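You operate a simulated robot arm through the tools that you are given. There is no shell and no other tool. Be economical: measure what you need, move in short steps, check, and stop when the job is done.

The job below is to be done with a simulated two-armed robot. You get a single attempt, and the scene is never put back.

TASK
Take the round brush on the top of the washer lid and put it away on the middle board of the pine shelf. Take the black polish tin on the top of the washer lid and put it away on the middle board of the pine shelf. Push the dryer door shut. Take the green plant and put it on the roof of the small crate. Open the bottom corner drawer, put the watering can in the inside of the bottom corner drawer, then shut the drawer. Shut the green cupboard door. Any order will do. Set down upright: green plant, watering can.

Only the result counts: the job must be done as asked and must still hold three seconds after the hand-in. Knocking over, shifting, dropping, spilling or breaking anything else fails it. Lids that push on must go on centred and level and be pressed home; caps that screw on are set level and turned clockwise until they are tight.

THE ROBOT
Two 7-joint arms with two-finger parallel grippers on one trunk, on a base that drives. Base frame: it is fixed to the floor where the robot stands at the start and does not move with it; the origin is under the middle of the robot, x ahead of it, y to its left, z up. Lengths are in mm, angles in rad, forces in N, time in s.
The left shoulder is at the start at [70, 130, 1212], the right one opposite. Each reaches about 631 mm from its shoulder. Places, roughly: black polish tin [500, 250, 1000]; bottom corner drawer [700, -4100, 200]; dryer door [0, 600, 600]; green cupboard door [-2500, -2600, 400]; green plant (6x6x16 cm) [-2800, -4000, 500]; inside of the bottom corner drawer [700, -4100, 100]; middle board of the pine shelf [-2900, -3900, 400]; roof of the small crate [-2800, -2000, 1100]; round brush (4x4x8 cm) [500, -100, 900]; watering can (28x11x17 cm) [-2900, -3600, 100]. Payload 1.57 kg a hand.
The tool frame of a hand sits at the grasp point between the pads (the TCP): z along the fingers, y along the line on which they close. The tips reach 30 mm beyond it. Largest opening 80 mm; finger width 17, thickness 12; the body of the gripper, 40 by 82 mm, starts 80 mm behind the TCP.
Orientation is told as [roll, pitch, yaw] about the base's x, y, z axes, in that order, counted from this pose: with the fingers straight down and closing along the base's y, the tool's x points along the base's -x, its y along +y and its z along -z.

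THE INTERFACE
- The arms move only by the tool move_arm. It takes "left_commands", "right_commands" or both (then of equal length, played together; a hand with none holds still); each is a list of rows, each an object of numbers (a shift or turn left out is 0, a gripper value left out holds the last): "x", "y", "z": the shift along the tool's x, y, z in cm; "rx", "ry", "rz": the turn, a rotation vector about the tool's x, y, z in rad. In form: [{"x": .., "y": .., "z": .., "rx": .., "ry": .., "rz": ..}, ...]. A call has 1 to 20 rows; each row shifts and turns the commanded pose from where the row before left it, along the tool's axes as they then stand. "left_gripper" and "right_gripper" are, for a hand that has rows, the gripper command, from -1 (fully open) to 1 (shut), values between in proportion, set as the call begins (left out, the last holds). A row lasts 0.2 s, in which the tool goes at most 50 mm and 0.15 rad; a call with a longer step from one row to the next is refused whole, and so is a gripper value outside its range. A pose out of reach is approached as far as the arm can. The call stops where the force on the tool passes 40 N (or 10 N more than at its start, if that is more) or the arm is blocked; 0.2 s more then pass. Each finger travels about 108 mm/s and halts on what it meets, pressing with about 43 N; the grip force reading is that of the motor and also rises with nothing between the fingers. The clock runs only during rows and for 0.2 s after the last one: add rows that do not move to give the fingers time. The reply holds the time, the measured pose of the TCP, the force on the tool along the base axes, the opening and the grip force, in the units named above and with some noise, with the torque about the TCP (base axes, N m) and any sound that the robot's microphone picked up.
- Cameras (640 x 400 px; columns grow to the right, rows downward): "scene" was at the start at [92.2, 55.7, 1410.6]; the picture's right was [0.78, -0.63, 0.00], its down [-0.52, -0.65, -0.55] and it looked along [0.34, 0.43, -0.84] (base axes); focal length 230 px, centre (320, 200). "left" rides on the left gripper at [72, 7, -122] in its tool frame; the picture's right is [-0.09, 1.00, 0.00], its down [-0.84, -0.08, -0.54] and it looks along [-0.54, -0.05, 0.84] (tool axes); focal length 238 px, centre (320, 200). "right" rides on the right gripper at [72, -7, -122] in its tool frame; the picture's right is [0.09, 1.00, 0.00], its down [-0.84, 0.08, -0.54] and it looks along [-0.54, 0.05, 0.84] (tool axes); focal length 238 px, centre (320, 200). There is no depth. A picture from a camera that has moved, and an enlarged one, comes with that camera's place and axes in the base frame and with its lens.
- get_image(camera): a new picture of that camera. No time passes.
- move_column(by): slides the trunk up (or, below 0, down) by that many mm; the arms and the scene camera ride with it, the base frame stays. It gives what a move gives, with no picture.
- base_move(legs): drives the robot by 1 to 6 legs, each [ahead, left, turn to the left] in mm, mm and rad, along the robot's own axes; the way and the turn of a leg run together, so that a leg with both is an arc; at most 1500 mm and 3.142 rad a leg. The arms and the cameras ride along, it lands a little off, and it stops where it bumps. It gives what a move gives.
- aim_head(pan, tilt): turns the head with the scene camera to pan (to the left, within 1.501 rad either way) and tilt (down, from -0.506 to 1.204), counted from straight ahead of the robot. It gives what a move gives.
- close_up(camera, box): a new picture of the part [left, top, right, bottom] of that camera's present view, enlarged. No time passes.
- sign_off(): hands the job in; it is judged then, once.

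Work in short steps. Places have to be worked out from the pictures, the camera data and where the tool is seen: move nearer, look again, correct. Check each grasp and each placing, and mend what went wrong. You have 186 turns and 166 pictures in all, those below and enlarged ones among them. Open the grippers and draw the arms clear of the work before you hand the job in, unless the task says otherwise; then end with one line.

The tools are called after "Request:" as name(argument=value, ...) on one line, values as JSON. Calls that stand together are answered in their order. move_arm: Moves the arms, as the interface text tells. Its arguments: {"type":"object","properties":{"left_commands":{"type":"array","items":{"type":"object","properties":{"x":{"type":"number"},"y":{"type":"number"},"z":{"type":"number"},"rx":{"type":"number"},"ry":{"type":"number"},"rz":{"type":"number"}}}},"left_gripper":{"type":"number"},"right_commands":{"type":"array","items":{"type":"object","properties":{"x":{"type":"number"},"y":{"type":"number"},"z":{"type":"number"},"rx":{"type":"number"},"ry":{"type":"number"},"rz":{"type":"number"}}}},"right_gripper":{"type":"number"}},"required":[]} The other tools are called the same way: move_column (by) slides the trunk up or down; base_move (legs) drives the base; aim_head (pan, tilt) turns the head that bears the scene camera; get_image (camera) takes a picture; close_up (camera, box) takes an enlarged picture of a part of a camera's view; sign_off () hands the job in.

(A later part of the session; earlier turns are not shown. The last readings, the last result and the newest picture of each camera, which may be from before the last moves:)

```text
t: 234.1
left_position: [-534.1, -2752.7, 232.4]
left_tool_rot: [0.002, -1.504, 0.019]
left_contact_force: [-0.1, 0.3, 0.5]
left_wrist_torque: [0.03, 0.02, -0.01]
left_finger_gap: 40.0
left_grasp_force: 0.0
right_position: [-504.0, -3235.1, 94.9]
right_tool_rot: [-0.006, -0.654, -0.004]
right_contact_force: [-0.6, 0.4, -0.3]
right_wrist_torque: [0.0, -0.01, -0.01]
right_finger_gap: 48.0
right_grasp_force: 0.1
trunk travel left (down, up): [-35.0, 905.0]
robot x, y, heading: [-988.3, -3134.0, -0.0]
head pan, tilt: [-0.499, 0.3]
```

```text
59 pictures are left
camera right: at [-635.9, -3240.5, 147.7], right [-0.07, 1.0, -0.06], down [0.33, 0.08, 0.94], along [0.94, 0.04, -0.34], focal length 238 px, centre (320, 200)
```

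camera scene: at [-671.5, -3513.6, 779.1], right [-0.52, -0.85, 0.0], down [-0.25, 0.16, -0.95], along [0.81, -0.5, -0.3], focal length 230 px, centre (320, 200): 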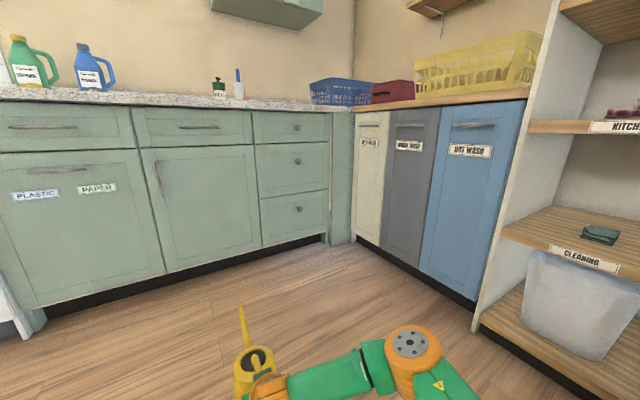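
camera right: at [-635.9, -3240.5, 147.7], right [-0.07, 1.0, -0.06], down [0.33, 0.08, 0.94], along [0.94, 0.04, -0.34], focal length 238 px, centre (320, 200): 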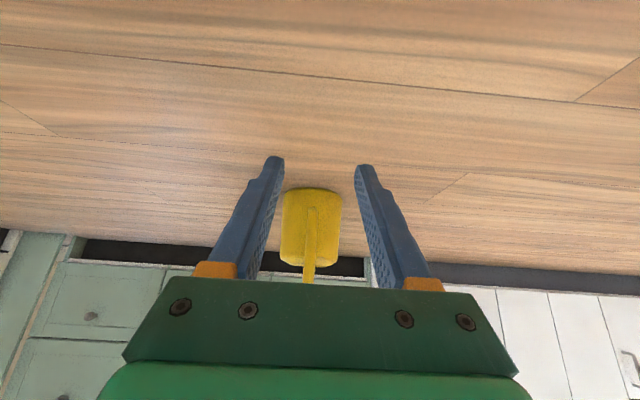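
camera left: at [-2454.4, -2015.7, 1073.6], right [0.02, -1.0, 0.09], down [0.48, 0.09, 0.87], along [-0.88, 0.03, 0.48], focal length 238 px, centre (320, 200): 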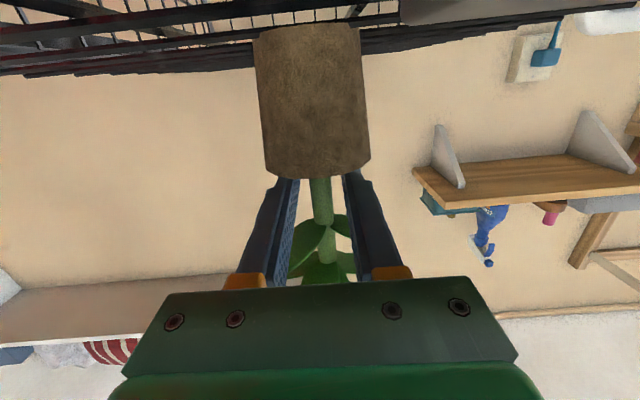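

The can stands safely at about (-235, -3234). Next the drawer: I'll raise the trunk, flatten the right hand's tilt, and route to the front of the knob.

Request:
move_column(by=230)

Request:
move_arm(right_commands=[{"ry": -0.14}, {"ry": -0.14}, {"ry": -0.14}, {"x": -1.2, "z": 2.2}, {"x": -1.2, "z": 2.2}, {"x": -1.0, "z": 1.8}, {}])

Request:
base_move(legs=[[0, -500, 0], [350, -180, 0], [300, -180, 0]])

Request:
aim_head(pan=-0.3, tilt=0.5)

Request:
get_image(camera="scene")

Request:
get_image(camera="right")

```text
t: 236.5
left_position: [-534.1, -2752.8, 462.5]
left_tool_rot: [0.001, -1.504, 0.02]
left_contact_force: [0.2, 0.1, 0.0]
left_wrist_torque: [-0.01, -0.02, -0.02]
left_finger_gap: 40.0
left_grasp_force: 0.0
right_position: [-503.3, -3234.3, 323.6]
right_tool_rot: [-0.005, -0.653, -0.004]
right_contact_force: [-0.7, -0.1, -0.9]
right_wrist_torque: [-0.03, 0.04, -0.01]
right_finger_gap: 48.3
right_grasp_force: 0.0
trunk travel left (down, up): [-265.0, 675.0]
robot x, y, heading: [-991.5, -3133.9, 0.003]
head pan, tilt: [-0.499, 0.3]
```

```text
t: 238.1
left_position: [-534.9, -2751.6, 463.3]
left_tool_rot: [0.002, -1.507, 0.019]
left_contact_force: [-0.2, -0.4, -0.5]
left_wrist_torque: [0.03, -0.02, 0.0]
left_finger_gap: 40.2
left_grasp_force: 0.0
right_position: [-426.7, -3209.3, 339.9]
right_tool_rot: [-0.009, -1.074, 0.001]
right_contact_force: [0.3, 0.3, -0.5]
right_wrist_torque: [-0.01, 0.02, -0.02]
right_finger_gap: 48.1
right_grasp_force: 0.1
right hand out of reach, approached as far as the arm can: row 2, 3
trunk travel left (down, up): [-265.0, 675.0]
robot x, y, heading: [-990.0, -3132.3, -0.001]
head pan, tilt: [-0.499, 0.3]
```

```text
t: 245.0
left_position: [119.1, -3609.1, 463.4]
left_tool_rot: [0.004, -1.506, 0.015]
left_contact_force: [-0.6, -1.1, -0.5]
left_wrist_torque: [0.03, 0.03, -0.01]
left_finger_gap: 40.1
left_grasp_force: 0.0
right_position: [225.3, -4065.3, 339.7]
right_tool_rot: [-0.011, -1.076, -0.003]
right_contact_force: [-0.8, 0.6, 0.5]
right_wrist_torque: [0.01, 0.0, 0.0]
right_finger_gap: 47.9
right_grasp_force: 0.1
trunk travel left (down, up): [-265.0, 675.0]
robot x, y, heading: [-341.3, -3987.2, -0.008]
head pan, tilt: [-0.499, 0.3]
```

```text
t: 245.7
left_position: [119.7, -3608.9, 463.6]
left_tool_rot: [0.001, -1.502, 0.019]
left_contact_force: [0.6, 0.1, 0.0]
left_wrist_torque: [-0.01, -0.03, 0.02]
left_finger_gap: 40.0
left_grasp_force: 0.1
right_position: [224.7, -4065.3, 339.4]
right_tool_rot: [-0.011, -1.076, -0.001]
right_contact_force: [1.1, 0.3, -0.7]
right_wrist_torque: [0.0, 0.01, 0.01]
right_finger_gap: 48.0
right_grasp_force: 0.0
trunk travel left (down, up): [-265.0, 675.0]
robot x, y, heading: [-338.6, -3990.5, -0.004]
head pan, tilt: [-0.3, 0.499]
```

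```text
58 pictures are left
camera scene: at [-203.7, -4016.2, 866.2], right [-0.3, -0.95, 0.0], down [-0.46, 0.14, -0.88], along [0.84, -0.26, -0.48], focal length 230 px, centre (320, 200)
```

scene: 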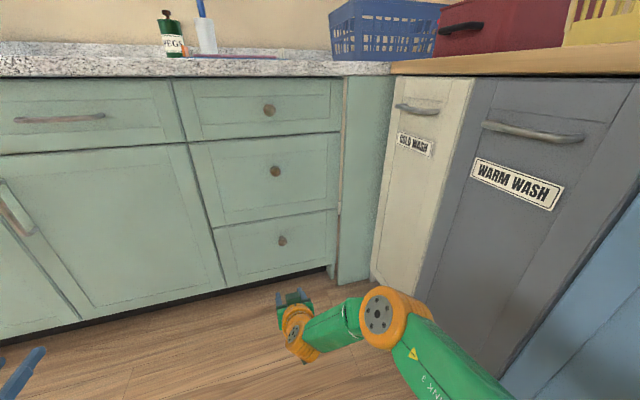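

```text
57 pictures are left
camera right: at [82.3, -4071.4, 335.2], right [-0.03, 1.0, -0.09], down [-0.08, 0.08, 0.99], along [1.0, 0.04, 0.07], focal length 238 px, centre (320, 200)
```

right: 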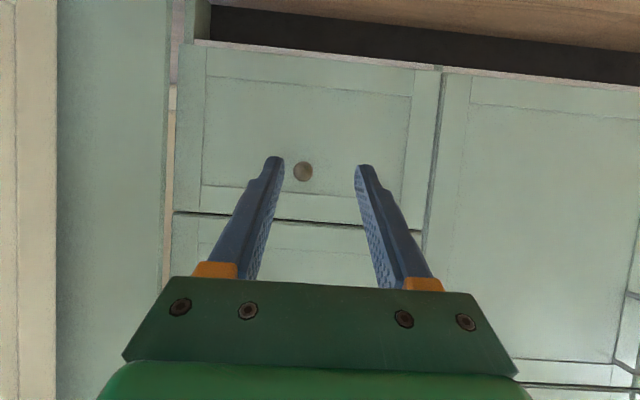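

The knob is at about (492, -4087, 317). I'll drive ahead 190 mm with 22 mm to the right, lower the hand 16 mm, and check.

Request:
move_arm(right_commands=[{"x": 1.4, "z": 0.76}, {}])

Request:
base_move(legs=[[190, -22, 0]])

Request:
get_image(camera="right")

```text
t: 246.3
left_position: [120.3, -3609.7, 462.9]
left_tool_rot: [0.001, -1.504, 0.017]
left_contact_force: [-0.2, -0.1, -0.3]
left_wrist_torque: [-0.02, 0.02, -0.04]
left_finger_gap: 40.1
left_grasp_force: 0.0
right_position: [224.5, -4066.1, 325.0]
right_tool_rot: [-0.011, -1.076, -0.002]
right_contact_force: [-0.2, 0.0, 0.7]
right_wrist_torque: [-0.02, 0.03, 0.01]
right_finger_gap: 47.9
right_grasp_force: 0.0
trunk travel left (down, up): [-265.0, 675.0]
robot x, y, heading: [-341.1, -3988.2, -0.007]
head pan, tilt: [-0.3, 0.499]
```

```text
t: 247.8
left_position: [308.3, -3632.8, 462.3]
left_tool_rot: [0.0, -1.503, 0.015]
left_contact_force: [0.1, 0.4, 0.4]
left_wrist_torque: [0.01, 0.04, 0.0]
left_finger_gap: 40.2
left_grasp_force: 0.0
right_position: [413.2, -4090.5, 324.3]
right_tool_rot: [-0.011, -1.075, -0.004]
right_contact_force: [-0.5, 0.4, -0.7]
right_wrist_torque: [-0.02, 0.02, 0.0]
right_finger_gap: 47.8
right_grasp_force: 0.0
trunk travel left (down, up): [-265.0, 675.0]
robot x, y, heading: [-149.4, -4015.2, -0.006]
head pan, tilt: [-0.3, 0.499]
```

```text
56 pictures are left
camera right: at [270.7, -4095.4, 319.7], right [-0.03, 1.0, -0.09], down [-0.08, 0.08, 0.99], along [1.0, 0.04, 0.07], focal length 238 px, centre (320, 200)
```

right: 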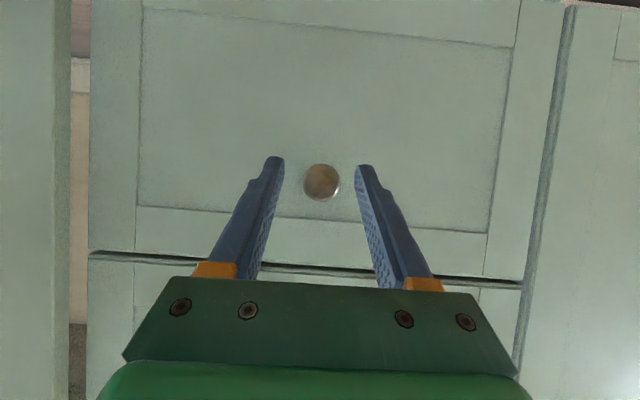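

The knob is centred. I'll advance 58 mm and close on it.

Request:
base_move(legs=[[58, 4, 0]])

Request:
get_image(camera="right")

```text
t: 248.8
left_position: [367.2, -3629.1, 461.5]
left_tool_rot: [0.001, -1.504, 0.015]
left_contact_force: [-0.4, -0.2, 0.2]
left_wrist_torque: [0.03, 0.0, 0.01]
left_finger_gap: 39.9
left_grasp_force: 0.1
right_position: [471.1, -4086.2, 323.2]
right_tool_rot: [-0.009, -1.077, -0.003]
right_contact_force: [-0.3, 0.6, 0.4]
right_wrist_torque: [-0.01, 0.02, -0.03]
right_finger_gap: 48.0
right_grasp_force: 0.0
trunk travel left (down, up): [-265.0, 675.0]
robot x, y, heading: [-91.5, -4008.8, -0.002]
head pan, tilt: [-0.3, 0.499]
```

```text
55 pictures are left
camera right: at [329.5, -4091.5, 319.6], right [-0.03, 1.0, -0.09], down [-0.08, 0.08, 0.99], along [1.0, 0.04, 0.07], focal length 238 px, centre (320, 200)
```

right: 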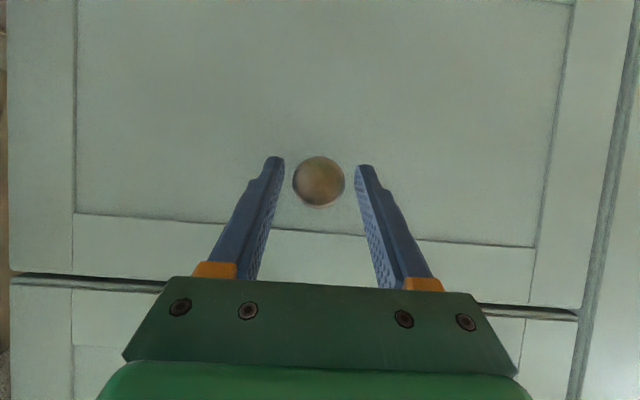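

Request:
move_arm(right_commands=[{}, {}, {}], right_gripper=1)

Request:
base_move(legs=[[-60, 0, 0]])

Request:
get_image(camera="scene")

```text
t: 249.6
left_position: [369.0, -3628.9, 463.1]
left_tool_rot: [0.005, -1.507, 0.011]
left_contact_force: [-0.2, -0.9, -0.1]
left_wrist_torque: [0.0, 0.01, 0.0]
left_finger_gap: 40.0
left_grasp_force: 0.0
right_position: [471.3, -4085.9, 325.8]
right_tool_rot: [-0.011, -1.075, -0.003]
right_contact_force: [-1.0, -5.2, 0.1]
right_wrist_torque: [-0.17, 0.1, 0.27]
right_finger_gap: 33.7
right_grasp_force: 41.2
trunk travel left (down, up): [-265.0, 675.0]
robot x, y, heading: [-88.5, -4007.1, -0.006]
head pan, tilt: [-0.3, 0.499]
```

```text
t: 250.6
left_position: [307.3, -3630.0, 463.1]
left_tool_rot: [0.012, -1.506, 0.005]
left_contact_force: [-0.1, -0.5, 0.8]
left_wrist_torque: [0.0, 0.02, 0.0]
left_finger_gap: 40.0
left_grasp_force: 0.1
right_position: [412.0, -4086.6, 325.3]
right_tool_rot: [-0.008, -1.077, -0.004]
right_contact_force: [-2.2, -7.3, 1.9]
right_wrist_torque: [-0.1, 0.54, 0.28]
right_finger_gap: 33.3
right_grasp_force: 41.0
trunk travel left (down, up): [-265.0, 675.0]
robot x, y, heading: [-151.0, -4008.3, -0.002]
head pan, tilt: [-0.3, 0.499]
```

```text
54 pictures are left
camera scene: at [-16.4, -4035.5, 866.2], right [-0.3, -0.95, 0.0], down [-0.46, 0.14, -0.88], along [0.84, -0.26, -0.48], focal length 230 px, centre (320, 200)
```

scene: 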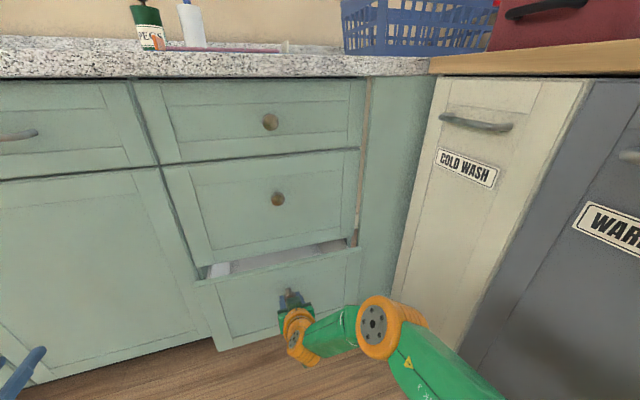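

The drawer follows. I'll pull it another 290 mm.

Request:
base_move(legs=[[-290, 0, 0]])

Request:
get_image(camera="scene")

```text
t: 252.6
left_position: [23.0, -3628.3, 463.7]
left_tool_rot: [0.013, -1.505, 0.0]
left_contact_force: [-0.1, -1.3, 0.0]
left_wrist_torque: [0.02, 0.03, 0.01]
left_finger_gap: 40.0
left_grasp_force: 0.0
right_position: [126.8, -4087.0, 324.6]
right_tool_rot: [-0.009, -1.074, -0.01]
right_contact_force: [-1.5, -10.8, 2.9]
right_wrist_torque: [-0.18, 0.57, 0.23]
right_finger_gap: 33.5
right_grasp_force: 41.1
trunk travel left (down, up): [-265.0, 675.0]
robot x, y, heading: [-436.4, -4009.1, -0.007]
head pan, tilt: [-0.3, 0.499]
```

```text
53 pictures are left
camera scene: at [-302.6, -4034.4, 866.2], right [-0.3, -0.95, 0.0], down [-0.46, 0.15, -0.88], along [0.84, -0.26, -0.48], focal length 230 px, centre (320, 200)
```

scene: 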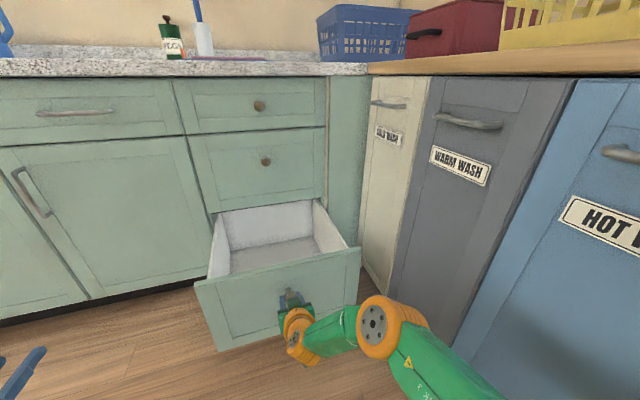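

The drawer is open about 345 mm. Its walls are tall (z≈410), so I'll pick the can with a vertical left hand and lower it in while facing -y. First I release the knob, back off, and bring the left hand upright.

Request:
move_arm(right_commands=[{}, {}], right_gripper=-0.3)

Request:
base_move(legs=[[-200, 0, 0], [-100, 300, 0]])

Request:
move_arm(left_commands=[{"ry": 0.14}, {"ry": 0.14}, {"ry": 0.14}, {"ry": 0.14}, {"ry": 0.14}, {"ry": 0.14}, {"ry": 0.14}, {"ry": 0.14}, {"ry": 0.14}, {"ry": 0.14}, {"ry": 0.1}, {}], left_gripper=-0.25)

Request:
get_image(camera="left")

```text
t: 253.2
left_position: [21.7, -3628.1, 462.5]
left_tool_rot: [0.0, -1.506, 0.016]
left_contact_force: [-0.1, -0.2, -0.7]
left_wrist_torque: [0.03, 0.01, -0.01]
left_finger_gap: 40.0
left_grasp_force: 0.0
right_position: [126.0, -4085.2, 324.1]
right_tool_rot: [-0.011, -1.076, -0.006]
right_contact_force: [0.3, -0.9, -0.2]
right_wrist_torque: [0.02, -0.02, -0.01]
right_finger_gap: 51.8
right_grasp_force: 0.0
trunk travel left (down, up): [-265.0, 675.0]
robot x, y, heading: [-440.1, -4007.9, -0.006]
head pan, tilt: [-0.3, 0.499]
```

```text
t: 256.5
left_position: [-269.5, -3321.9, 461.7]
left_tool_rot: [-0.001, -1.506, 0.012]
left_contact_force: [-0.9, 0.1, 0.4]
left_wrist_torque: [0.01, -0.03, 0.01]
left_finger_gap: 40.2
left_grasp_force: 0.0
right_position: [-169.7, -3780.7, 324.8]
right_tool_rot: [-0.011, -1.075, -0.013]
right_contact_force: [0.1, 0.7, 0.1]
right_wrist_torque: [-0.01, 0.01, -0.01]
right_finger_gap: 51.8
right_grasp_force: 0.0
trunk travel left (down, up): [-265.0, 675.0]
robot x, y, heading: [-737.7, -3700.6, -0.004]
head pan, tilt: [-0.3, 0.499]
```

```text
t: 259.1
left_position: [-286.3, -3322.3, 464.9]
left_tool_rot: [-0.001, -0.005, 0.01]
left_contact_force: [1.0, -1.0, -0.3]
left_wrist_torque: [0.02, 0.05, -0.01]
left_finger_gap: 49.7
left_grasp_force: 0.0
left hand out of reach, approached as far as the arm can: row 11
right_position: [-167.8, -3778.6, 324.7]
right_tool_rot: [-0.011, -1.074, -0.013]
right_contact_force: [1.3, -0.6, 0.0]
right_wrist_torque: [0.0, 0.02, -0.02]
right_finger_gap: 51.8
right_grasp_force: 0.1
trunk travel left (down, up): [-265.0, 675.0]
robot x, y, heading: [-729.8, -3699.3, -0.014]
head pan, tilt: [-0.3, 0.499]
```

```text
52 pictures are left
camera left: at [-359.5, -3316.8, 585.3], right [0.08, 1.0, 0.0], down [0.84, -0.07, 0.54], along [0.54, -0.04, -0.84], focal length 238 px, centre (320, 200)
```

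left: 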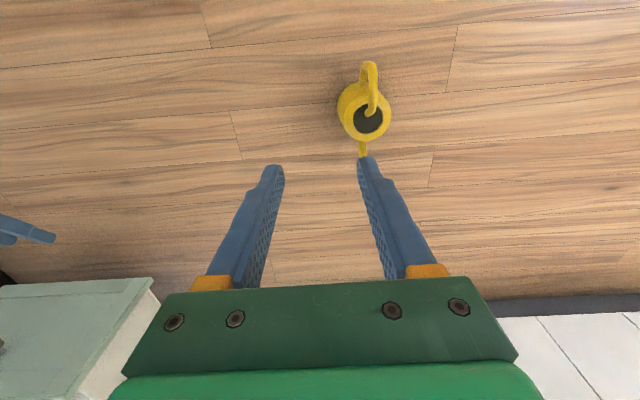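

The left hand is vertical and the can is in view with its handle arch toward the robot. I'll pull the hand in 60 mm, align above the handle, and lower the trunk.

Request:
move_arm(left_commands=[{"x": 3}, {"x": 3}, {}])

Request:
base_move(legs=[[38, 92, 0.01]])

Request:
move_column(by=-215)

Request:
get_image(camera="left")

```text
t: 259.9
left_position: [-348.7, -3322.0, 463.0]
left_tool_rot: [0.0, -0.007, 0.008]
left_contact_force: [0.6, -0.7, -0.7]
left_wrist_torque: [0.0, -0.02, -0.01]
left_finger_gap: 49.8
left_grasp_force: 0.0
right_position: [-168.8, -3779.5, 324.3]
right_tool_rot: [-0.01, -1.075, -0.012]
right_contact_force: [0.2, 0.5, 0.3]
right_wrist_torque: [0.0, 0.02, 0.02]
right_finger_gap: 51.8
right_grasp_force: 0.0
trunk travel left (down, up): [-265.0, 675.0]
robot x, y, heading: [-729.5, -3697.5, -0.011]
head pan, tilt: [-0.3, 0.499]
```

```text
t: 261.0
left_position: [-313.7, -3225.1, 463.3]
left_tool_rot: [0.0, -0.006, 0.02]
left_contact_force: [-0.8, -0.2, -0.3]
left_wrist_torque: [0.01, 0.0, -0.02]
left_finger_gap: 50.0
left_grasp_force: 0.0
right_position: [-128.7, -3681.8, 323.8]
right_tool_rot: [-0.011, -1.074, -0.001]
right_contact_force: [-0.3, 0.2, -0.3]
right_wrist_torque: [0.0, -0.01, 0.02]
right_finger_gap: 52.2
right_grasp_force: 0.0
trunk travel left (down, up): [-265.0, 675.0]
robot x, y, heading: [-688.8, -3606.3, 0.0]
head pan, tilt: [-0.3, 0.499]
```

```text
t: 263.3
left_position: [-314.5, -3225.0, 248.4]
left_tool_rot: [0.0, -0.005, 0.022]
left_contact_force: [0.7, 0.5, -0.2]
left_wrist_torque: [-0.01, -0.01, 0.03]
left_finger_gap: 50.3
left_grasp_force: 0.1
right_position: [-129.2, -3681.9, 109.0]
right_tool_rot: [-0.01, -1.074, 0.0]
right_contact_force: [-0.4, -0.5, -0.1]
right_wrist_torque: [0.01, -0.01, -0.03]
right_finger_gap: 52.0
right_grasp_force: 0.0
trunk travel left (down, up): [-50.0, 890.0]
robot x, y, heading: [-694.8, -3602.7, 0.001]
head pan, tilt: [-0.3, 0.499]
```

```text
51 pictures are left
camera left: at [-386.9, -3220.1, 369.4], right [0.07, 1.0, 0.0], down [0.84, -0.06, 0.55], along [0.55, -0.04, -0.84], focal length 238 px, centre (320, 200)
```

left: 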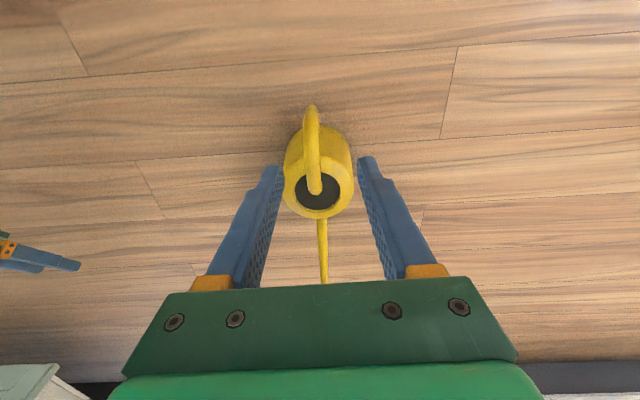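

I'll shift 10 mm in -y, descend to z≈110 and look.

Request:
move_arm(left_commands=[{"y": -1.0, "z": 3}, {"z": 4}, {"z": 4}, {"z": 2.6}, {}])

Request:
get_image(camera="left")

```text
t: 264.5
left_position: [-314.3, -3234.8, 111.0]
left_tool_rot: [-0.001, -0.005, 0.021]
left_contact_force: [0.4, 0.0, 0.0]
left_wrist_torque: [0.02, -0.02, -0.01]
left_finger_gap: 50.1
left_grasp_force: 0.0
right_position: [-130.2, -3681.5, 108.8]
right_tool_rot: [-0.01, -1.076, -0.003]
right_contact_force: [-0.1, -0.3, 0.5]
right_wrist_torque: [0.03, 0.0, 0.02]
right_finger_gap: 51.9
right_grasp_force: 0.0
trunk travel left (down, up): [-50.0, 890.0]
robot x, y, heading: [-693.2, -3603.5, -0.001]
head pan, tilt: [-0.3, 0.499]
```

```text
50 pictures are left
camera left: at [-386.2, -3230.2, 232.6], right [0.07, 1.0, 0.0], down [0.84, -0.06, 0.55], along [0.55, -0.04, -0.84], focal length 238 px, centre (320, 200)
```

left: 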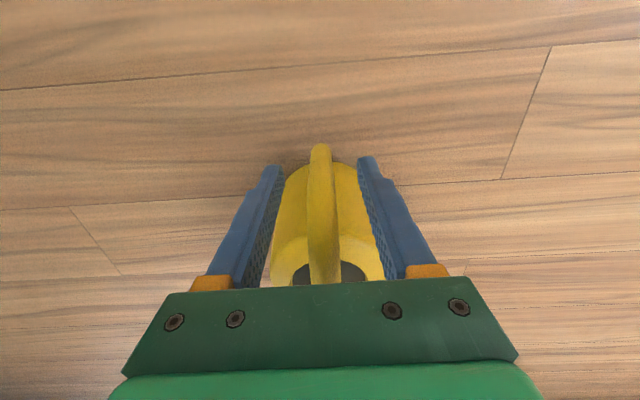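

The handle bar is centred, so I'll close and lift.

Request:
move_arm(left_commands=[{}, {}, {}], left_gripper=1)

Request:
move_column(by=60)

Request:
get_image(camera="left")

Request:
aim_head(pan=0.6, tilt=0.7)

Request:
get_image(camera="scene")

```text
t: 265.3
left_position: [-313.2, -3234.3, 112.4]
left_tool_rot: [-0.001, -0.004, 0.02]
left_contact_force: [1.2, 0.8, -0.3]
left_wrist_torque: [0.41, 0.24, -0.07]
left_finger_gap: 15.0
left_grasp_force: 30.9
right_position: [-128.8, -3681.5, 108.9]
right_tool_rot: [-0.011, -1.074, -0.002]
right_contact_force: [-0.1, -0.5, 0.3]
right_wrist_torque: [0.03, -0.01, -0.01]
right_finger_gap: 51.8
right_grasp_force: 0.0
trunk travel left (down, up): [-50.0, 890.0]
robot x, y, heading: [-696.9, -3606.3, -0.002]
head pan, tilt: [-0.3, 0.499]
```

```text
t: 266.3
left_position: [-314.1, -3235.9, 171.4]
left_tool_rot: [-0.001, -0.003, 0.021]
left_contact_force: [-0.1, -0.1, -9.8]
left_wrist_torque: [-0.02, 0.87, 0.01]
left_finger_gap: 14.7
left_grasp_force: 30.8
right_position: [-129.8, -3682.2, 167.3]
right_tool_rot: [-0.015, -1.071, 0.003]
right_contact_force: [-0.7, -0.5, 0.3]
right_wrist_torque: [0.0, -0.02, 0.01]
right_finger_gap: 52.0
right_grasp_force: 0.0
trunk travel left (down, up): [-110.0, 830.0]
robot x, y, heading: [-688.7, -3603.5, -0.001]
head pan, tilt: [-0.3, 0.499]
```

```text
49 pictures are left
camera left: at [-385.7, -3229.9, 291.5], right [0.07, 1.0, 0.0], down [0.84, -0.06, 0.54], along [0.54, -0.04, -0.84], focal length 238 px, centre (320, 200)
```

left: 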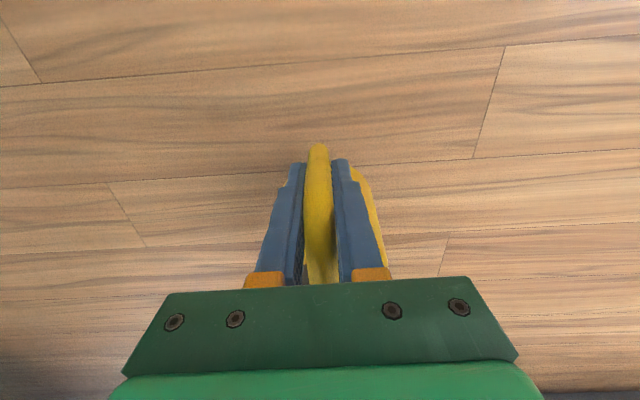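

```text
t: 267.5
left_position: [-313.4, -3235.7, 170.0]
left_tool_rot: [-0.002, -0.004, 0.02]
left_contact_force: [0.0, 0.6, -9.9]
left_wrist_torque: [-0.02, 0.85, 0.01]
left_finger_gap: 14.8
left_grasp_force: 31.2
right_position: [-129.2, -3682.6, 169.3]
right_tool_rot: [-0.013, -1.072, 0.002]
right_contact_force: [0.1, 0.4, 0.0]
right_wrist_torque: [0.01, 0.0, 0.04]
right_finger_gap: 51.6
right_grasp_force: 0.1
trunk travel left (down, up): [-110.0, 830.0]
robot x, y, heading: [-692.3, -3604.7, -0.002]
head pan, tilt: [0.6, 0.7]
```

```text
48 pictures are left
camera scene: at [-573.1, -3555.7, 693.0], right [0.56, -0.83, 0.0], down [-0.53, -0.36, -0.76], along [0.63, 0.43, -0.65], focal length 230 px, centre (320, 200)
```

scene: 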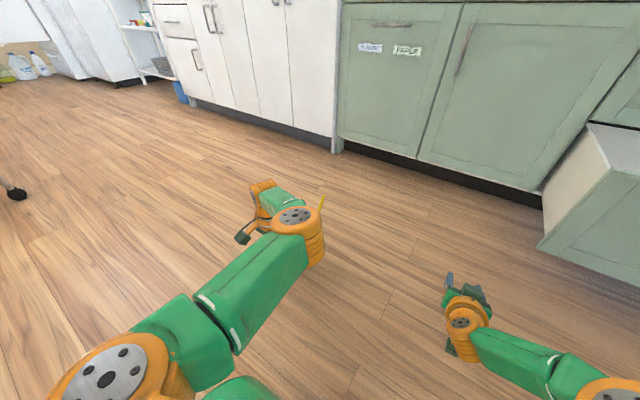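

The can is held level at 10 N. I'll raise it above the drawer walls, turn to face -y, and approach sideways, stopping short for a look.

Request:
move_column(by=400)

Request:
base_move(legs=[[0, 0, -0.785], [0, 0, -0.785], [0, 350, 0]])

Request:
aim_head(pan=0.6, tilt=0.7)

Request:
get_image(camera="scene")

```text
t: 271.4
left_position: [-311.9, -3233.9, 569.5]
left_tool_rot: [-0.002, -0.005, 0.02]
left_contact_force: [0.5, 0.0, -10.5]
left_wrist_torque: [0.02, 0.78, 0.03]
left_finger_gap: 14.8
left_grasp_force: 31.1
right_position: [-128.9, -3680.2, 567.5]
right_tool_rot: [-0.013, -1.071, 0.001]
right_contact_force: [0.0, 0.6, 0.7]
right_wrist_torque: [0.0, 0.01, 0.02]
right_finger_gap: 51.9
right_grasp_force: 0.0
trunk travel left (down, up): [-510.0, 430.0]
robot x, y, heading: [-695.0, -3608.6, -0.001]
head pan, tilt: [0.6, 0.7]
```

```text
t: 277.8
left_position: [30.3, -3989.9, 569.9]
left_tool_rot: [-0.002, -0.004, -1.558]
left_contact_force: [1.2, 0.7, -10.1]
left_wrist_torque: [0.87, 0.03, 0.04]
left_finger_gap: 15.0
left_grasp_force: 30.8
right_position: [-416.9, -4172.2, 568.8]
right_tool_rot: [-0.015, -1.071, -1.572]
right_contact_force: [0.5, -0.2, 1.0]
right_wrist_torque: [-0.01, 0.02, 0.03]
right_finger_gap: 52.0
right_grasp_force: 0.1
trunk travel left (down, up): [-510.0, 430.0]
robot x, y, heading: [-337.8, -3607.5, -1.58]
head pan, tilt: [0.6, 0.7]
```

```text
t: 278.4
left_position: [31.2, -3989.7, 569.9]
left_tool_rot: [-0.002, -0.001, -1.558]
left_contact_force: [0.7, -0.2, -10.3]
left_wrist_torque: [0.84, 0.03, -0.01]
left_finger_gap: 14.8
left_grasp_force: 30.8
right_position: [-416.1, -4171.5, 568.1]
right_tool_rot: [-0.016, -1.07, -1.575]
right_contact_force: [-0.2, -0.7, -0.3]
right_wrist_torque: [0.0, -0.01, 0.06]
right_finger_gap: 51.9
right_grasp_force: 0.0
trunk travel left (down, up): [-510.0, 430.0]
robot x, y, heading: [-339.3, -3612.3, -1.577]
head pan, tilt: [0.6, 0.7]
```

```text
47 pictures are left
camera scene: at [-290.6, -3729.7, 1093.0], right [-0.83, -0.56, 0.0], down [-0.36, 0.54, -0.76], along [0.43, -0.63, -0.65], focal length 230 px, centre (320, 200)
```

scene: 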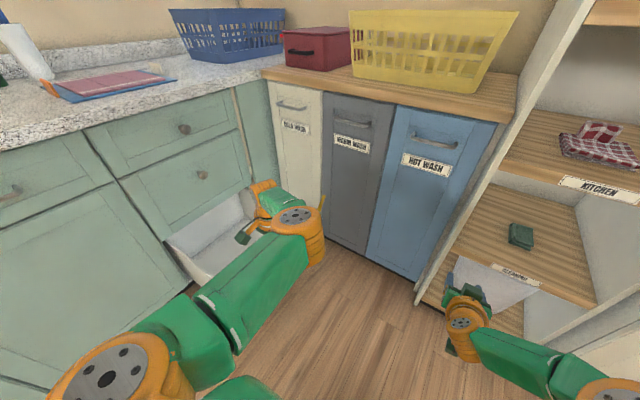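

I'll continue sideways 310 mm over the drawer and check with the left camera.

Request:
base_move(legs=[[0, 200, 0]])

Request:
get_image(camera="left")

```text
t: 280.0
left_position: [233.0, -3991.7, 569.5]
left_tool_rot: [-0.002, -0.004, -1.557]
left_contact_force: [0.7, -0.6, -9.8]
left_wrist_torque: [0.83, -0.01, 0.06]
left_finger_gap: 14.9
left_grasp_force: 30.3
right_position: [-212.7, -4173.4, 568.1]
right_tool_rot: [-0.014, -1.072, -1.575]
right_contact_force: [0.2, 0.0, -0.1]
right_wrist_torque: [0.0, 0.0, 0.0]
right_finger_gap: 52.0
right_grasp_force: 0.0
trunk travel left (down, up): [-510.0, 430.0]
robot x, y, heading: [-136.2, -3605.0, -1.575]
head pan, tilt: [0.6, 0.7]
```

```text
46 pictures are left
camera left: at [239.8, -3918.7, 691.4], right [1.0, -0.08, 0.0], down [-0.06, -0.84, 0.54], along [-0.04, -0.54, -0.84], focal length 238 px, centre (320, 200)
```

left: 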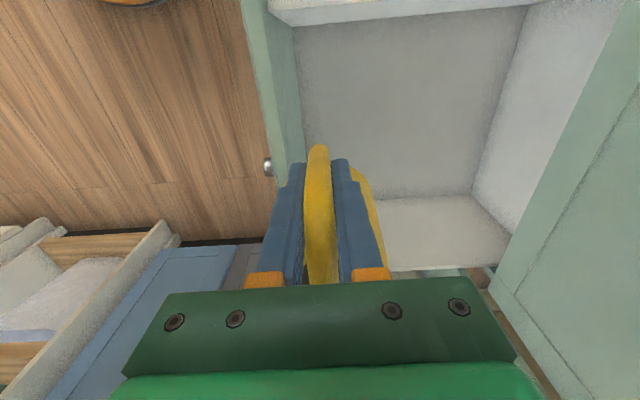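

The drawer interior is visible below. To keep the hand camera clear of the near wall I'll yaw the can 0.45 rad so it sits diagonally, move 27 mm forward, and shift 67 mm sideways.

Request:
move_arm(left_commands=[{"x": -2.7}, {"rz": -0.14}, {"rz": -0.15}, {"rz": -0.15}, {}])

Request:
base_move(legs=[[0, 67, 0]])

Request:
get_image(camera="left")

Request:
get_image(camera="scene")

```text
t: 281.2
left_position: [234.4, -4018.1, 570.6]
left_tool_rot: [-0.002, -0.003, -1.113]
left_contact_force: [-0.8, 0.2, -9.6]
left_wrist_torque: [0.72, 0.34, 0.0]
left_finger_gap: 14.7
left_grasp_force: 30.6
right_position: [-213.1, -4173.1, 569.7]
right_tool_rot: [-0.014, -1.072, -1.574]
right_contact_force: [-0.2, -0.7, -0.1]
right_wrist_torque: [0.0, 0.01, 0.01]
right_finger_gap: 52.0
right_grasp_force: 0.1
trunk travel left (down, up): [-510.0, 430.0]
robot x, y, heading: [-136.4, -3608.7, -1.573]
head pan, tilt: [0.6, 0.7]
```

```text
t: 282.2
left_position: [302.0, -4018.5, 570.4]
left_tool_rot: [-0.003, -0.003, -1.116]
left_contact_force: [0.1, -0.4, -10.6]
left_wrist_torque: [0.73, 0.38, 0.0]
left_finger_gap: 14.9
left_grasp_force: 31.2
right_position: [-145.1, -4173.7, 568.8]
right_tool_rot: [-0.016, -1.072, -1.573]
right_contact_force: [0.0, 0.1, 0.1]
right_wrist_torque: [0.0, 0.01, 0.02]
right_finger_gap: 52.2
right_grasp_force: 0.0
trunk travel left (down, up): [-510.0, 430.0]
robot x, y, heading: [-66.5, -3610.0, -1.579]
head pan, tilt: [0.6, 0.7]
```

```text
45 pictures are left
camera left: at [276.8, -3950.2, 691.2], right [0.94, 0.35, 0.0], down [0.3, -0.78, 0.54], along [0.19, -0.51, -0.84], focal length 238 px, centre (320, 200)
```

left: 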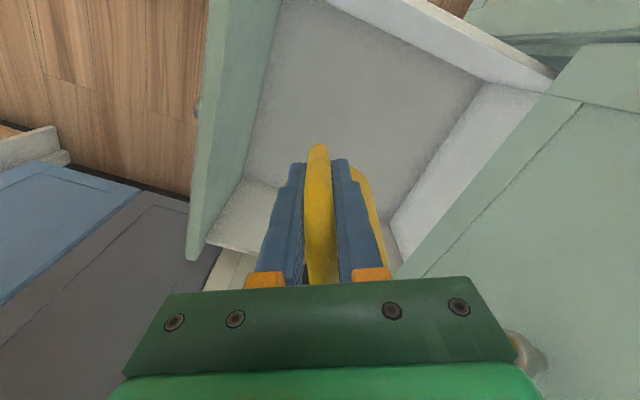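

```text
44 pictures are left
camera scene: at [-20.0, -3731.3, 1093.0], right [-0.83, -0.56, 0.0], down [-0.36, 0.54, -0.76], along [0.43, -0.63, -0.65], focal length 230 px, centre (320, 200)
```

scene: 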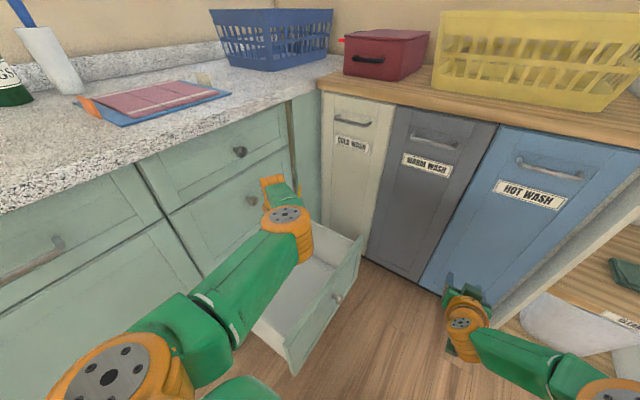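

The position is good, but lowering with the arm this far out would bring the forearm near the drawer wall. I'll bring the hand inward 150 mm and shift the base 150 mm so the arm can reach down more steeply.

Request:
move_arm(left_commands=[{"x": 1.65, "y": -3.4}, {"x": 1.65, "y": -3.4}, {"x": 1.65, "y": -3.4}, {"x": 1.65, "y": -3.3}, {}])

Request:
base_move(legs=[[0, 150, 0]])

Request:
get_image(camera="scene")

```text
t: 283.4
left_position: [151.3, -4018.7, 571.9]
left_tool_rot: [-0.003, -0.002, -1.117]
left_contact_force: [0.4, 0.3, -9.7]
left_wrist_torque: [0.76, 0.37, 0.0]
left_finger_gap: 14.9
left_grasp_force: 31.1
right_position: [-145.9, -4173.9, 567.3]
right_tool_rot: [-0.014, -1.071, -1.573]
right_contact_force: [0.3, -0.1, 0.1]
right_wrist_torque: [-0.02, 0.01, 0.01]
right_finger_gap: 52.0
right_grasp_force: 0.0
trunk travel left (down, up): [-510.0, 430.0]
robot x, y, heading: [-69.0, -3603.4, -1.578]
head pan, tilt: [0.6, 0.7]
```

```text
t: 284.8
left_position: [297.2, -4019.3, 570.3]
left_tool_rot: [-0.002, -0.001, -1.116]
left_contact_force: [0.4, 0.2, -10.0]
left_wrist_torque: [0.74, 0.38, 0.0]
left_finger_gap: 15.0
left_grasp_force: 30.9
right_position: [1.8, -4175.0, 568.4]
right_tool_rot: [-0.016, -1.073, -1.575]
right_contact_force: [0.4, -0.1, -0.9]
right_wrist_torque: [-0.01, -0.02, 0.0]
right_finger_gap: 52.1
right_grasp_force: 0.0
trunk travel left (down, up): [-510.0, 430.0]
robot x, y, heading: [75.7, -3612.3, -1.58]
head pan, tilt: [0.6, 0.7]
```

```text
43 pictures are left
camera scene: at [126.4, -3732.2, 1093.0], right [-0.83, -0.56, 0.0], down [-0.36, 0.54, -0.76], along [0.43, -0.63, -0.65], focal length 230 px, centre (320, 200)
```

scene: 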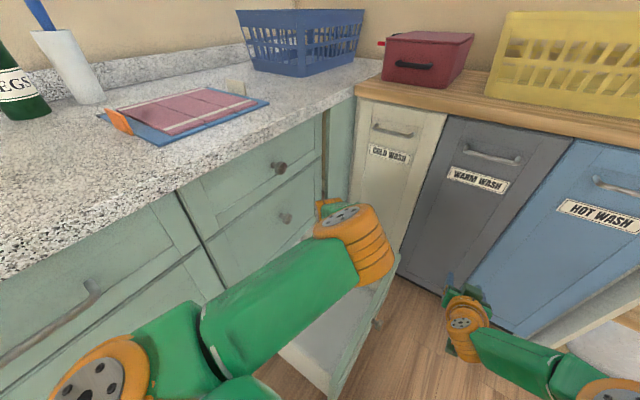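

Clear all round. I'll lower the trunk 150 mm so the can enters the drawer and check.

Request:
move_column(by=-150)

Request:
get_image(camera="left")

Request:
get_image(camera="scene")

```text
t: 286.5
left_position: [298.4, -4018.8, 420.9]
left_tool_rot: [-0.004, -0.002, -1.118]
left_contact_force: [0.0, -0.5, -9.2]
left_wrist_torque: [0.74, 0.36, -0.04]
left_finger_gap: 14.7
left_grasp_force: 30.8
right_position: [0.8, -4174.6, 419.3]
right_tool_rot: [-0.012, -1.073, -1.576]
right_contact_force: [-0.1, 0.0, 0.4]
right_wrist_torque: [0.01, -0.04, 0.01]
right_finger_gap: 51.9
right_grasp_force: 0.1
trunk travel left (down, up): [-360.0, 580.0]
robot x, y, heading: [79.9, -3608.7, -1.573]
head pan, tilt: [0.6, 0.7]
```

```text
42 pictures are left
camera left: at [272.9, -3951.1, 542.7], right [0.94, 0.35, 0.0], down [0.3, -0.78, 0.54], along [0.19, -0.51, -0.84], focal length 238 px, centre (320, 200)
```

left: 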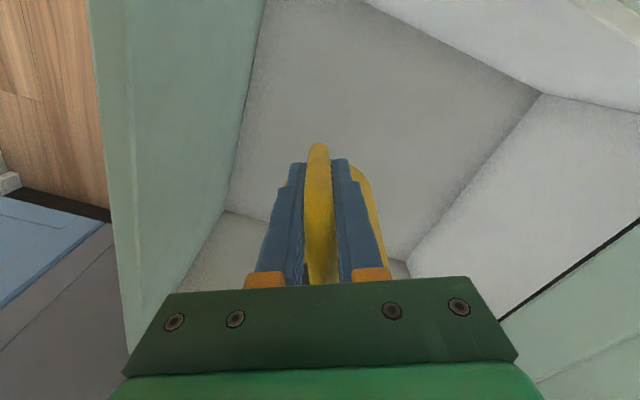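

```text
41 pictures are left
camera scene: at [125.9, -3731.7, 943.1], right [-0.83, -0.56, 0.0], down [-0.36, 0.54, -0.76], along [0.43, -0.63, -0.65], focal length 230 px, centre (320, 200)
```

scene: 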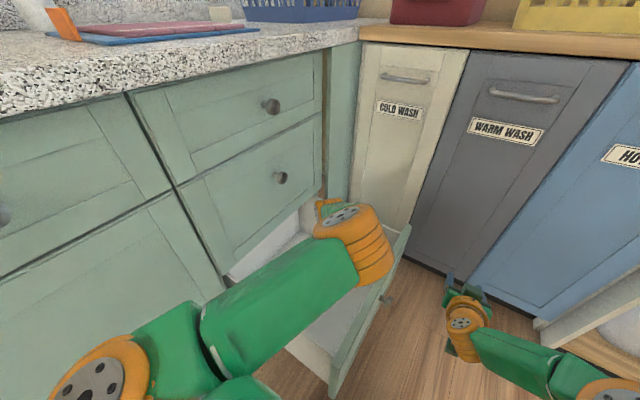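

The can is entering with clearance. I'll lower with the arm 100 mm to keep the forearm steep, then look.

Request:
move_arm(left_commands=[{"z": 3}, {"z": 3}, {"z": 3}, {"z": 1}, {}])

Request:
get_image(camera="scene")

Request:
get_image(camera="left")

```text
t: 287.7
left_position: [297.7, -4019.2, 320.3]
left_tool_rot: [-0.003, -0.001, -1.115]
left_contact_force: [-0.7, -1.2, -10.8]
left_wrist_torque: [0.76, 0.36, -0.02]
left_finger_gap: 14.9
left_grasp_force: 30.7
right_position: [1.9, -4173.9, 417.6]
right_tool_rot: [-0.011, -1.071, -1.576]
right_contact_force: [0.3, -0.6, 0.4]
right_wrist_torque: [0.01, 0.0, 0.02]
right_finger_gap: 52.0
right_grasp_force: 0.1
trunk travel left (down, up): [-360.0, 580.0]
robot x, y, heading: [80.6, -3607.8, -1.577]
head pan, tilt: [0.6, 0.7]
```

```text
40 pictures are left
camera scene: at [125.9, -3731.8, 943.0], right [-0.83, -0.56, 0.0], down [-0.36, 0.54, -0.76], along [0.43, -0.63, -0.65], focal length 230 px, centre (320, 200)
```

scene: 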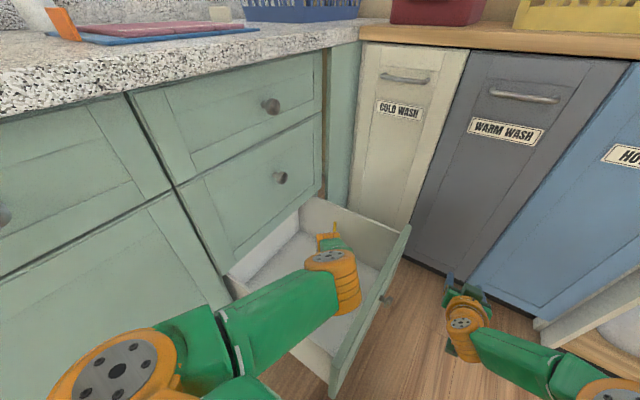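

```text
39 pictures are left
camera left: at [273.2, -3951.7, 441.9], right [0.94, 0.35, 0.0], down [0.3, -0.78, 0.54], along [0.19, -0.51, -0.84], focal length 238 px, centre (320, 200)
```

left: 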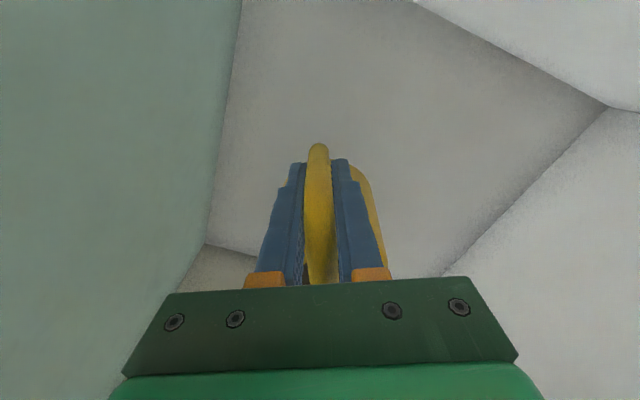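

Good clearance. I'll lower the trunk 50 mm, then creep with the arm to contact.

Request:
move_column(by=-50)

Request:
move_arm(left_commands=[{"z": 0.8}, {"z": 0.7}, {}])

Request:
move_arm(left_commands=[{"z": 0.4}, {"z": 0.4}, {}])

```text
t: 288.6
left_position: [298.5, -4019.3, 270.3]
left_tool_rot: [-0.004, -0.003, -1.116]
left_contact_force: [0.1, 0.2, -9.3]
left_wrist_torque: [0.74, 0.34, -0.01]
left_finger_gap: 15.0
left_grasp_force: 30.9
right_position: [0.3, -4173.7, 368.6]
right_tool_rot: [-0.013, -1.074, -1.576]
right_contact_force: [-0.2, -0.4, 0.5]
right_wrist_torque: [-0.01, -0.01, 0.0]
right_finger_gap: 52.0
right_grasp_force: 0.0
trunk travel left (down, up): [-310.0, 630.0]
robot x, y, heading: [82.6, -3610.3, -1.577]
head pan, tilt: [0.6, 0.7]
```

```text
t: 289.4
left_position: [298.9, -4019.6, 255.7]
left_tool_rot: [-0.002, -0.002, -1.117]
left_contact_force: [-0.2, 0.0, -8.2]
left_wrist_torque: [0.66, 0.33, -0.03]
left_finger_gap: 14.7
left_grasp_force: 30.8
right_position: [1.5, -4174.0, 369.0]
right_tool_rot: [-0.011, -1.074, -1.575]
right_contact_force: [0.3, -0.5, 0.3]
right_wrist_torque: [-0.06, -0.01, -0.01]
right_finger_gap: 51.9
right_grasp_force: 0.0
trunk travel left (down, up): [-310.0, 630.0]
robot x, y, heading: [80.3, -3614.5, -1.575]
head pan, tilt: [0.6, 0.7]
```

```text
t: 290.2
left_position: [300.3, -4019.5, 252.2]
left_tool_rot: [-0.002, -0.011, -1.117]
left_contact_force: [1.4, 5.6, 24.2]
left_wrist_torque: [0.26, -0.12, 0.13]
left_finger_gap: 15.1
left_grasp_force: 30.6
right_position: [-0.1, -4171.5, 371.3]
right_tool_rot: [-0.005, -1.08, -1.583]
right_contact_force: [-0.8, -0.5, 0.6]
right_wrist_torque: [-0.03, 0.0, 0.03]
right_finger_gap: 51.9
right_grasp_force: 0.0
trunk travel left (down, up): [-310.0, 630.0]
robot x, y, heading: [79.7, -3610.7, -1.576]
head pan, tilt: [0.6, 0.7]
```

The can is on the drawer floor. I'll ease up slightly, open, and look.

Request:
move_arm(left_commands=[{"z": -0.4}, {}])

Request:
move_arm(left_commands=[{}, {}, {}], left_gripper=-0.2)

Request:
move_arm(left_commands=[{"z": -2}, {"z": -4}, {"z": -4}, {"z": -4}, {}])

Request:
get_image(camera="left")

```text
t: 290.8
left_position: [298.8, -4019.0, 252.1]
left_tool_rot: [-0.004, -0.007, -1.118]
left_contact_force: [1.8, -1.7, 1.1]
left_wrist_torque: [-0.62, -0.55, 0.16]
left_finger_gap: 14.9
left_grasp_force: 30.9
right_position: [0.0, -4173.6, 369.6]
right_tool_rot: [-0.011, -1.076, -1.578]
right_contact_force: [-0.1, -0.2, -0.4]
right_wrist_torque: [0.03, 0.02, -0.01]
right_finger_gap: 51.8
right_grasp_force: 0.0
trunk travel left (down, up): [-310.0, 630.0]
robot x, y, heading: [82.8, -3610.5, -1.578]
head pan, tilt: [0.6, 0.7]
```

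```text
t: 291.6
left_position: [297.5, -4019.4, 252.0]
left_tool_rot: [-0.003, -0.003, -1.117]
left_contact_force: [-0.4, 0.3, -0.4]
left_wrist_torque: [-0.05, 0.01, 0.01]
left_finger_gap: 48.1
left_grasp_force: 0.0
right_position: [0.3, -4172.7, 369.8]
right_tool_rot: [-0.01, -1.075, -1.577]
right_contact_force: [1.2, -0.1, 0.6]
right_wrist_torque: [0.01, 0.02, -0.01]
right_finger_gap: 51.8
right_grasp_force: 0.0
trunk travel left (down, up): [-310.0, 630.0]
robot x, y, heading: [79.6, -3610.6, -1.572]
head pan, tilt: [0.6, 0.7]
```

```text
t: 292.8
left_position: [298.6, -4018.2, 392.0]
left_tool_rot: [-0.002, -0.003, -1.117]
left_contact_force: [0.3, 0.0, 0.5]
left_wrist_torque: [0.0, 0.01, 0.03]
left_finger_gap: 48.3
left_grasp_force: 0.0
right_position: [1.3, -4172.9, 370.0]
right_tool_rot: [-0.011, -1.075, -1.578]
right_contact_force: [0.6, 0.0, 0.2]
right_wrist_torque: [-0.02, -0.01, -0.03]
right_finger_gap: 52.1
right_grasp_force: 0.1
trunk travel left (down, up): [-310.0, 630.0]
robot x, y, heading: [82.5, -3612.5, -1.579]
head pan, tilt: [0.6, 0.7]
```

```text
38 pictures are left
camera left: at [273.5, -3950.5, 513.5], right [0.94, 0.35, 0.0], down [0.3, -0.78, 0.54], along [0.19, -0.51, -0.84], focal length 238 px, centre (320, 200)
```

left: 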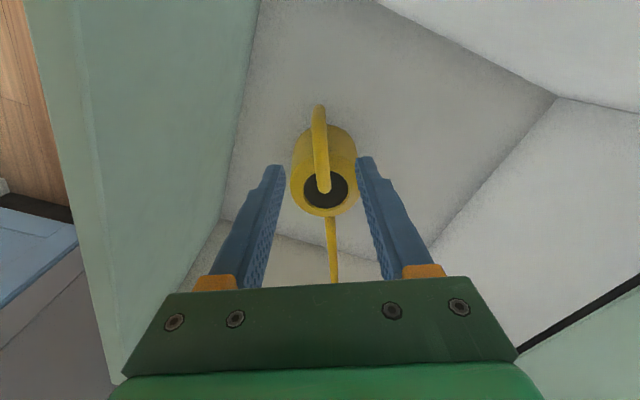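

The can stands upright in the drawer. I'll raise out, move clear, turn to face +x, and line up a closed right fist with the drawer front.

Request:
move_column(by=160)

Request:
base_move(legs=[[-120, 0, 0], [0, -740, 0], [0, 0, 1.573], [0, -510, 0]])

Request:
move_column(by=-255)

Request:
move_arm(right_commands=[{}, {}, {}], right_gripper=1)

Request:
aim_head(pan=-0.1, tilt=0.5)

Request:
get_image(camera="scene")

```text
t: 294.7
left_position: [299.1, -4019.7, 552.6]
left_tool_rot: [-0.001, -0.004, -1.116]
left_contact_force: [0.0, -0.9, -0.4]
left_wrist_torque: [0.0, 0.05, 0.03]
left_finger_gap: 48.0
left_grasp_force: 0.0
right_position: [-0.1, -4171.9, 529.2]
right_tool_rot: [-0.011, -1.075, -1.578]
right_contact_force: [0.3, -0.5, 0.1]
right_wrist_torque: [-0.02, 0.04, -0.03]
right_finger_gap: 52.2
right_grasp_force: 0.1
trunk travel left (down, up): [-470.0, 470.0]
robot x, y, heading: [76.7, -3609.8, -1.577]
head pan, tilt: [0.6, 0.7]
```

```text
t: 305.9
left_position: [-255.5, -3768.3, 552.6]
left_tool_rot: [-0.002, -0.002, 0.467]
left_contact_force: [0.1, -0.1, 0.0]
left_wrist_torque: [0.0, -0.03, -0.02]
left_finger_gap: 48.1
left_grasp_force: 0.1
right_position: [-96.8, -4063.8, 528.6]
right_tool_rot: [-0.008, -1.076, 0.006]
right_contact_force: [0.3, -0.2, 0.5]
right_wrist_torque: [0.03, -0.01, -0.01]
right_finger_gap: 51.9
right_grasp_force: 0.1
trunk travel left (down, up): [-470.0, 470.0]
robot x, y, heading: [-664.4, -3991.9, 0.008]
head pan, tilt: [0.6, 0.7]
```

```text
t: 308.6
left_position: [-256.2, -3767.0, 296.5]
left_tool_rot: [-0.005, -0.005, 0.466]
left_contact_force: [0.0, 0.3, 0.3]
left_wrist_torque: [-0.03, -0.04, 0.0]
left_finger_gap: 47.9
left_grasp_force: 0.1
right_position: [-97.6, -4064.8, 273.9]
right_tool_rot: [-0.01, -1.075, 0.006]
right_contact_force: [0.3, -0.2, 0.9]
right_wrist_torque: [-0.02, 0.03, -0.02]
right_finger_gap: 51.7
right_grasp_force: 0.1
trunk travel left (down, up): [-215.0, 725.0]
robot x, y, heading: [-663.3, -3992.8, 0.011]
head pan, tilt: [0.6, 0.7]
```

```text
t: 309.4
left_position: [-256.5, -3767.9, 296.8]
left_tool_rot: [-0.002, -0.004, 0.468]
left_contact_force: [-0.5, 0.8, 0.4]
left_wrist_torque: [0.01, 0.01, -0.03]
left_finger_gap: 47.9
left_grasp_force: 0.2
right_position: [-97.6, -4064.5, 275.0]
right_tool_rot: [-0.01, -1.074, 0.005]
right_contact_force: [-1.2, 0.2, 0.1]
right_wrist_torque: [-0.03, 0.04, -0.04]
right_finger_gap: 0.1
right_grasp_force: 21.3
trunk travel left (down, up): [-215.0, 725.0]
robot x, y, heading: [-665.3, -3990.3, 0.006]
head pan, tilt: [0.6, 0.7]
```

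```text
t: 310.4
left_position: [-256.3, -3767.8, 297.6]
left_tool_rot: [-0.002, -0.004, 0.466]
left_contact_force: [1.0, 0.1, -0.7]
left_wrist_torque: [-0.01, -0.02, 0.04]
left_finger_gap: 47.9
left_grasp_force: 0.0
right_position: [-97.9, -4064.3, 274.1]
right_tool_rot: [-0.012, -1.076, 0.004]
right_contact_force: [-0.2, 0.3, 0.4]
right_wrist_torque: [-0.01, -0.02, -0.01]
right_finger_gap: 0.1
right_grasp_force: 21.7
trunk travel left (down, up): [-215.0, 725.0]
robot x, y, heading: [-665.7, -3996.8, 0.002]
head pan, tilt: [-0.099, 0.499]
```

```text
37 pictures are left
camera scene: at [-523.3, -3999.3, 816.1], right [-0.09, -1.0, 0.0], down [-0.48, 0.04, -0.88], along [0.87, -0.08, -0.48], focal length 230 px, centre (320, 200)
```

scene: 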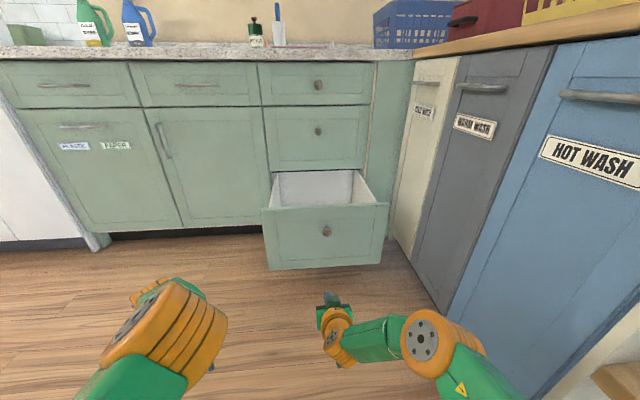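

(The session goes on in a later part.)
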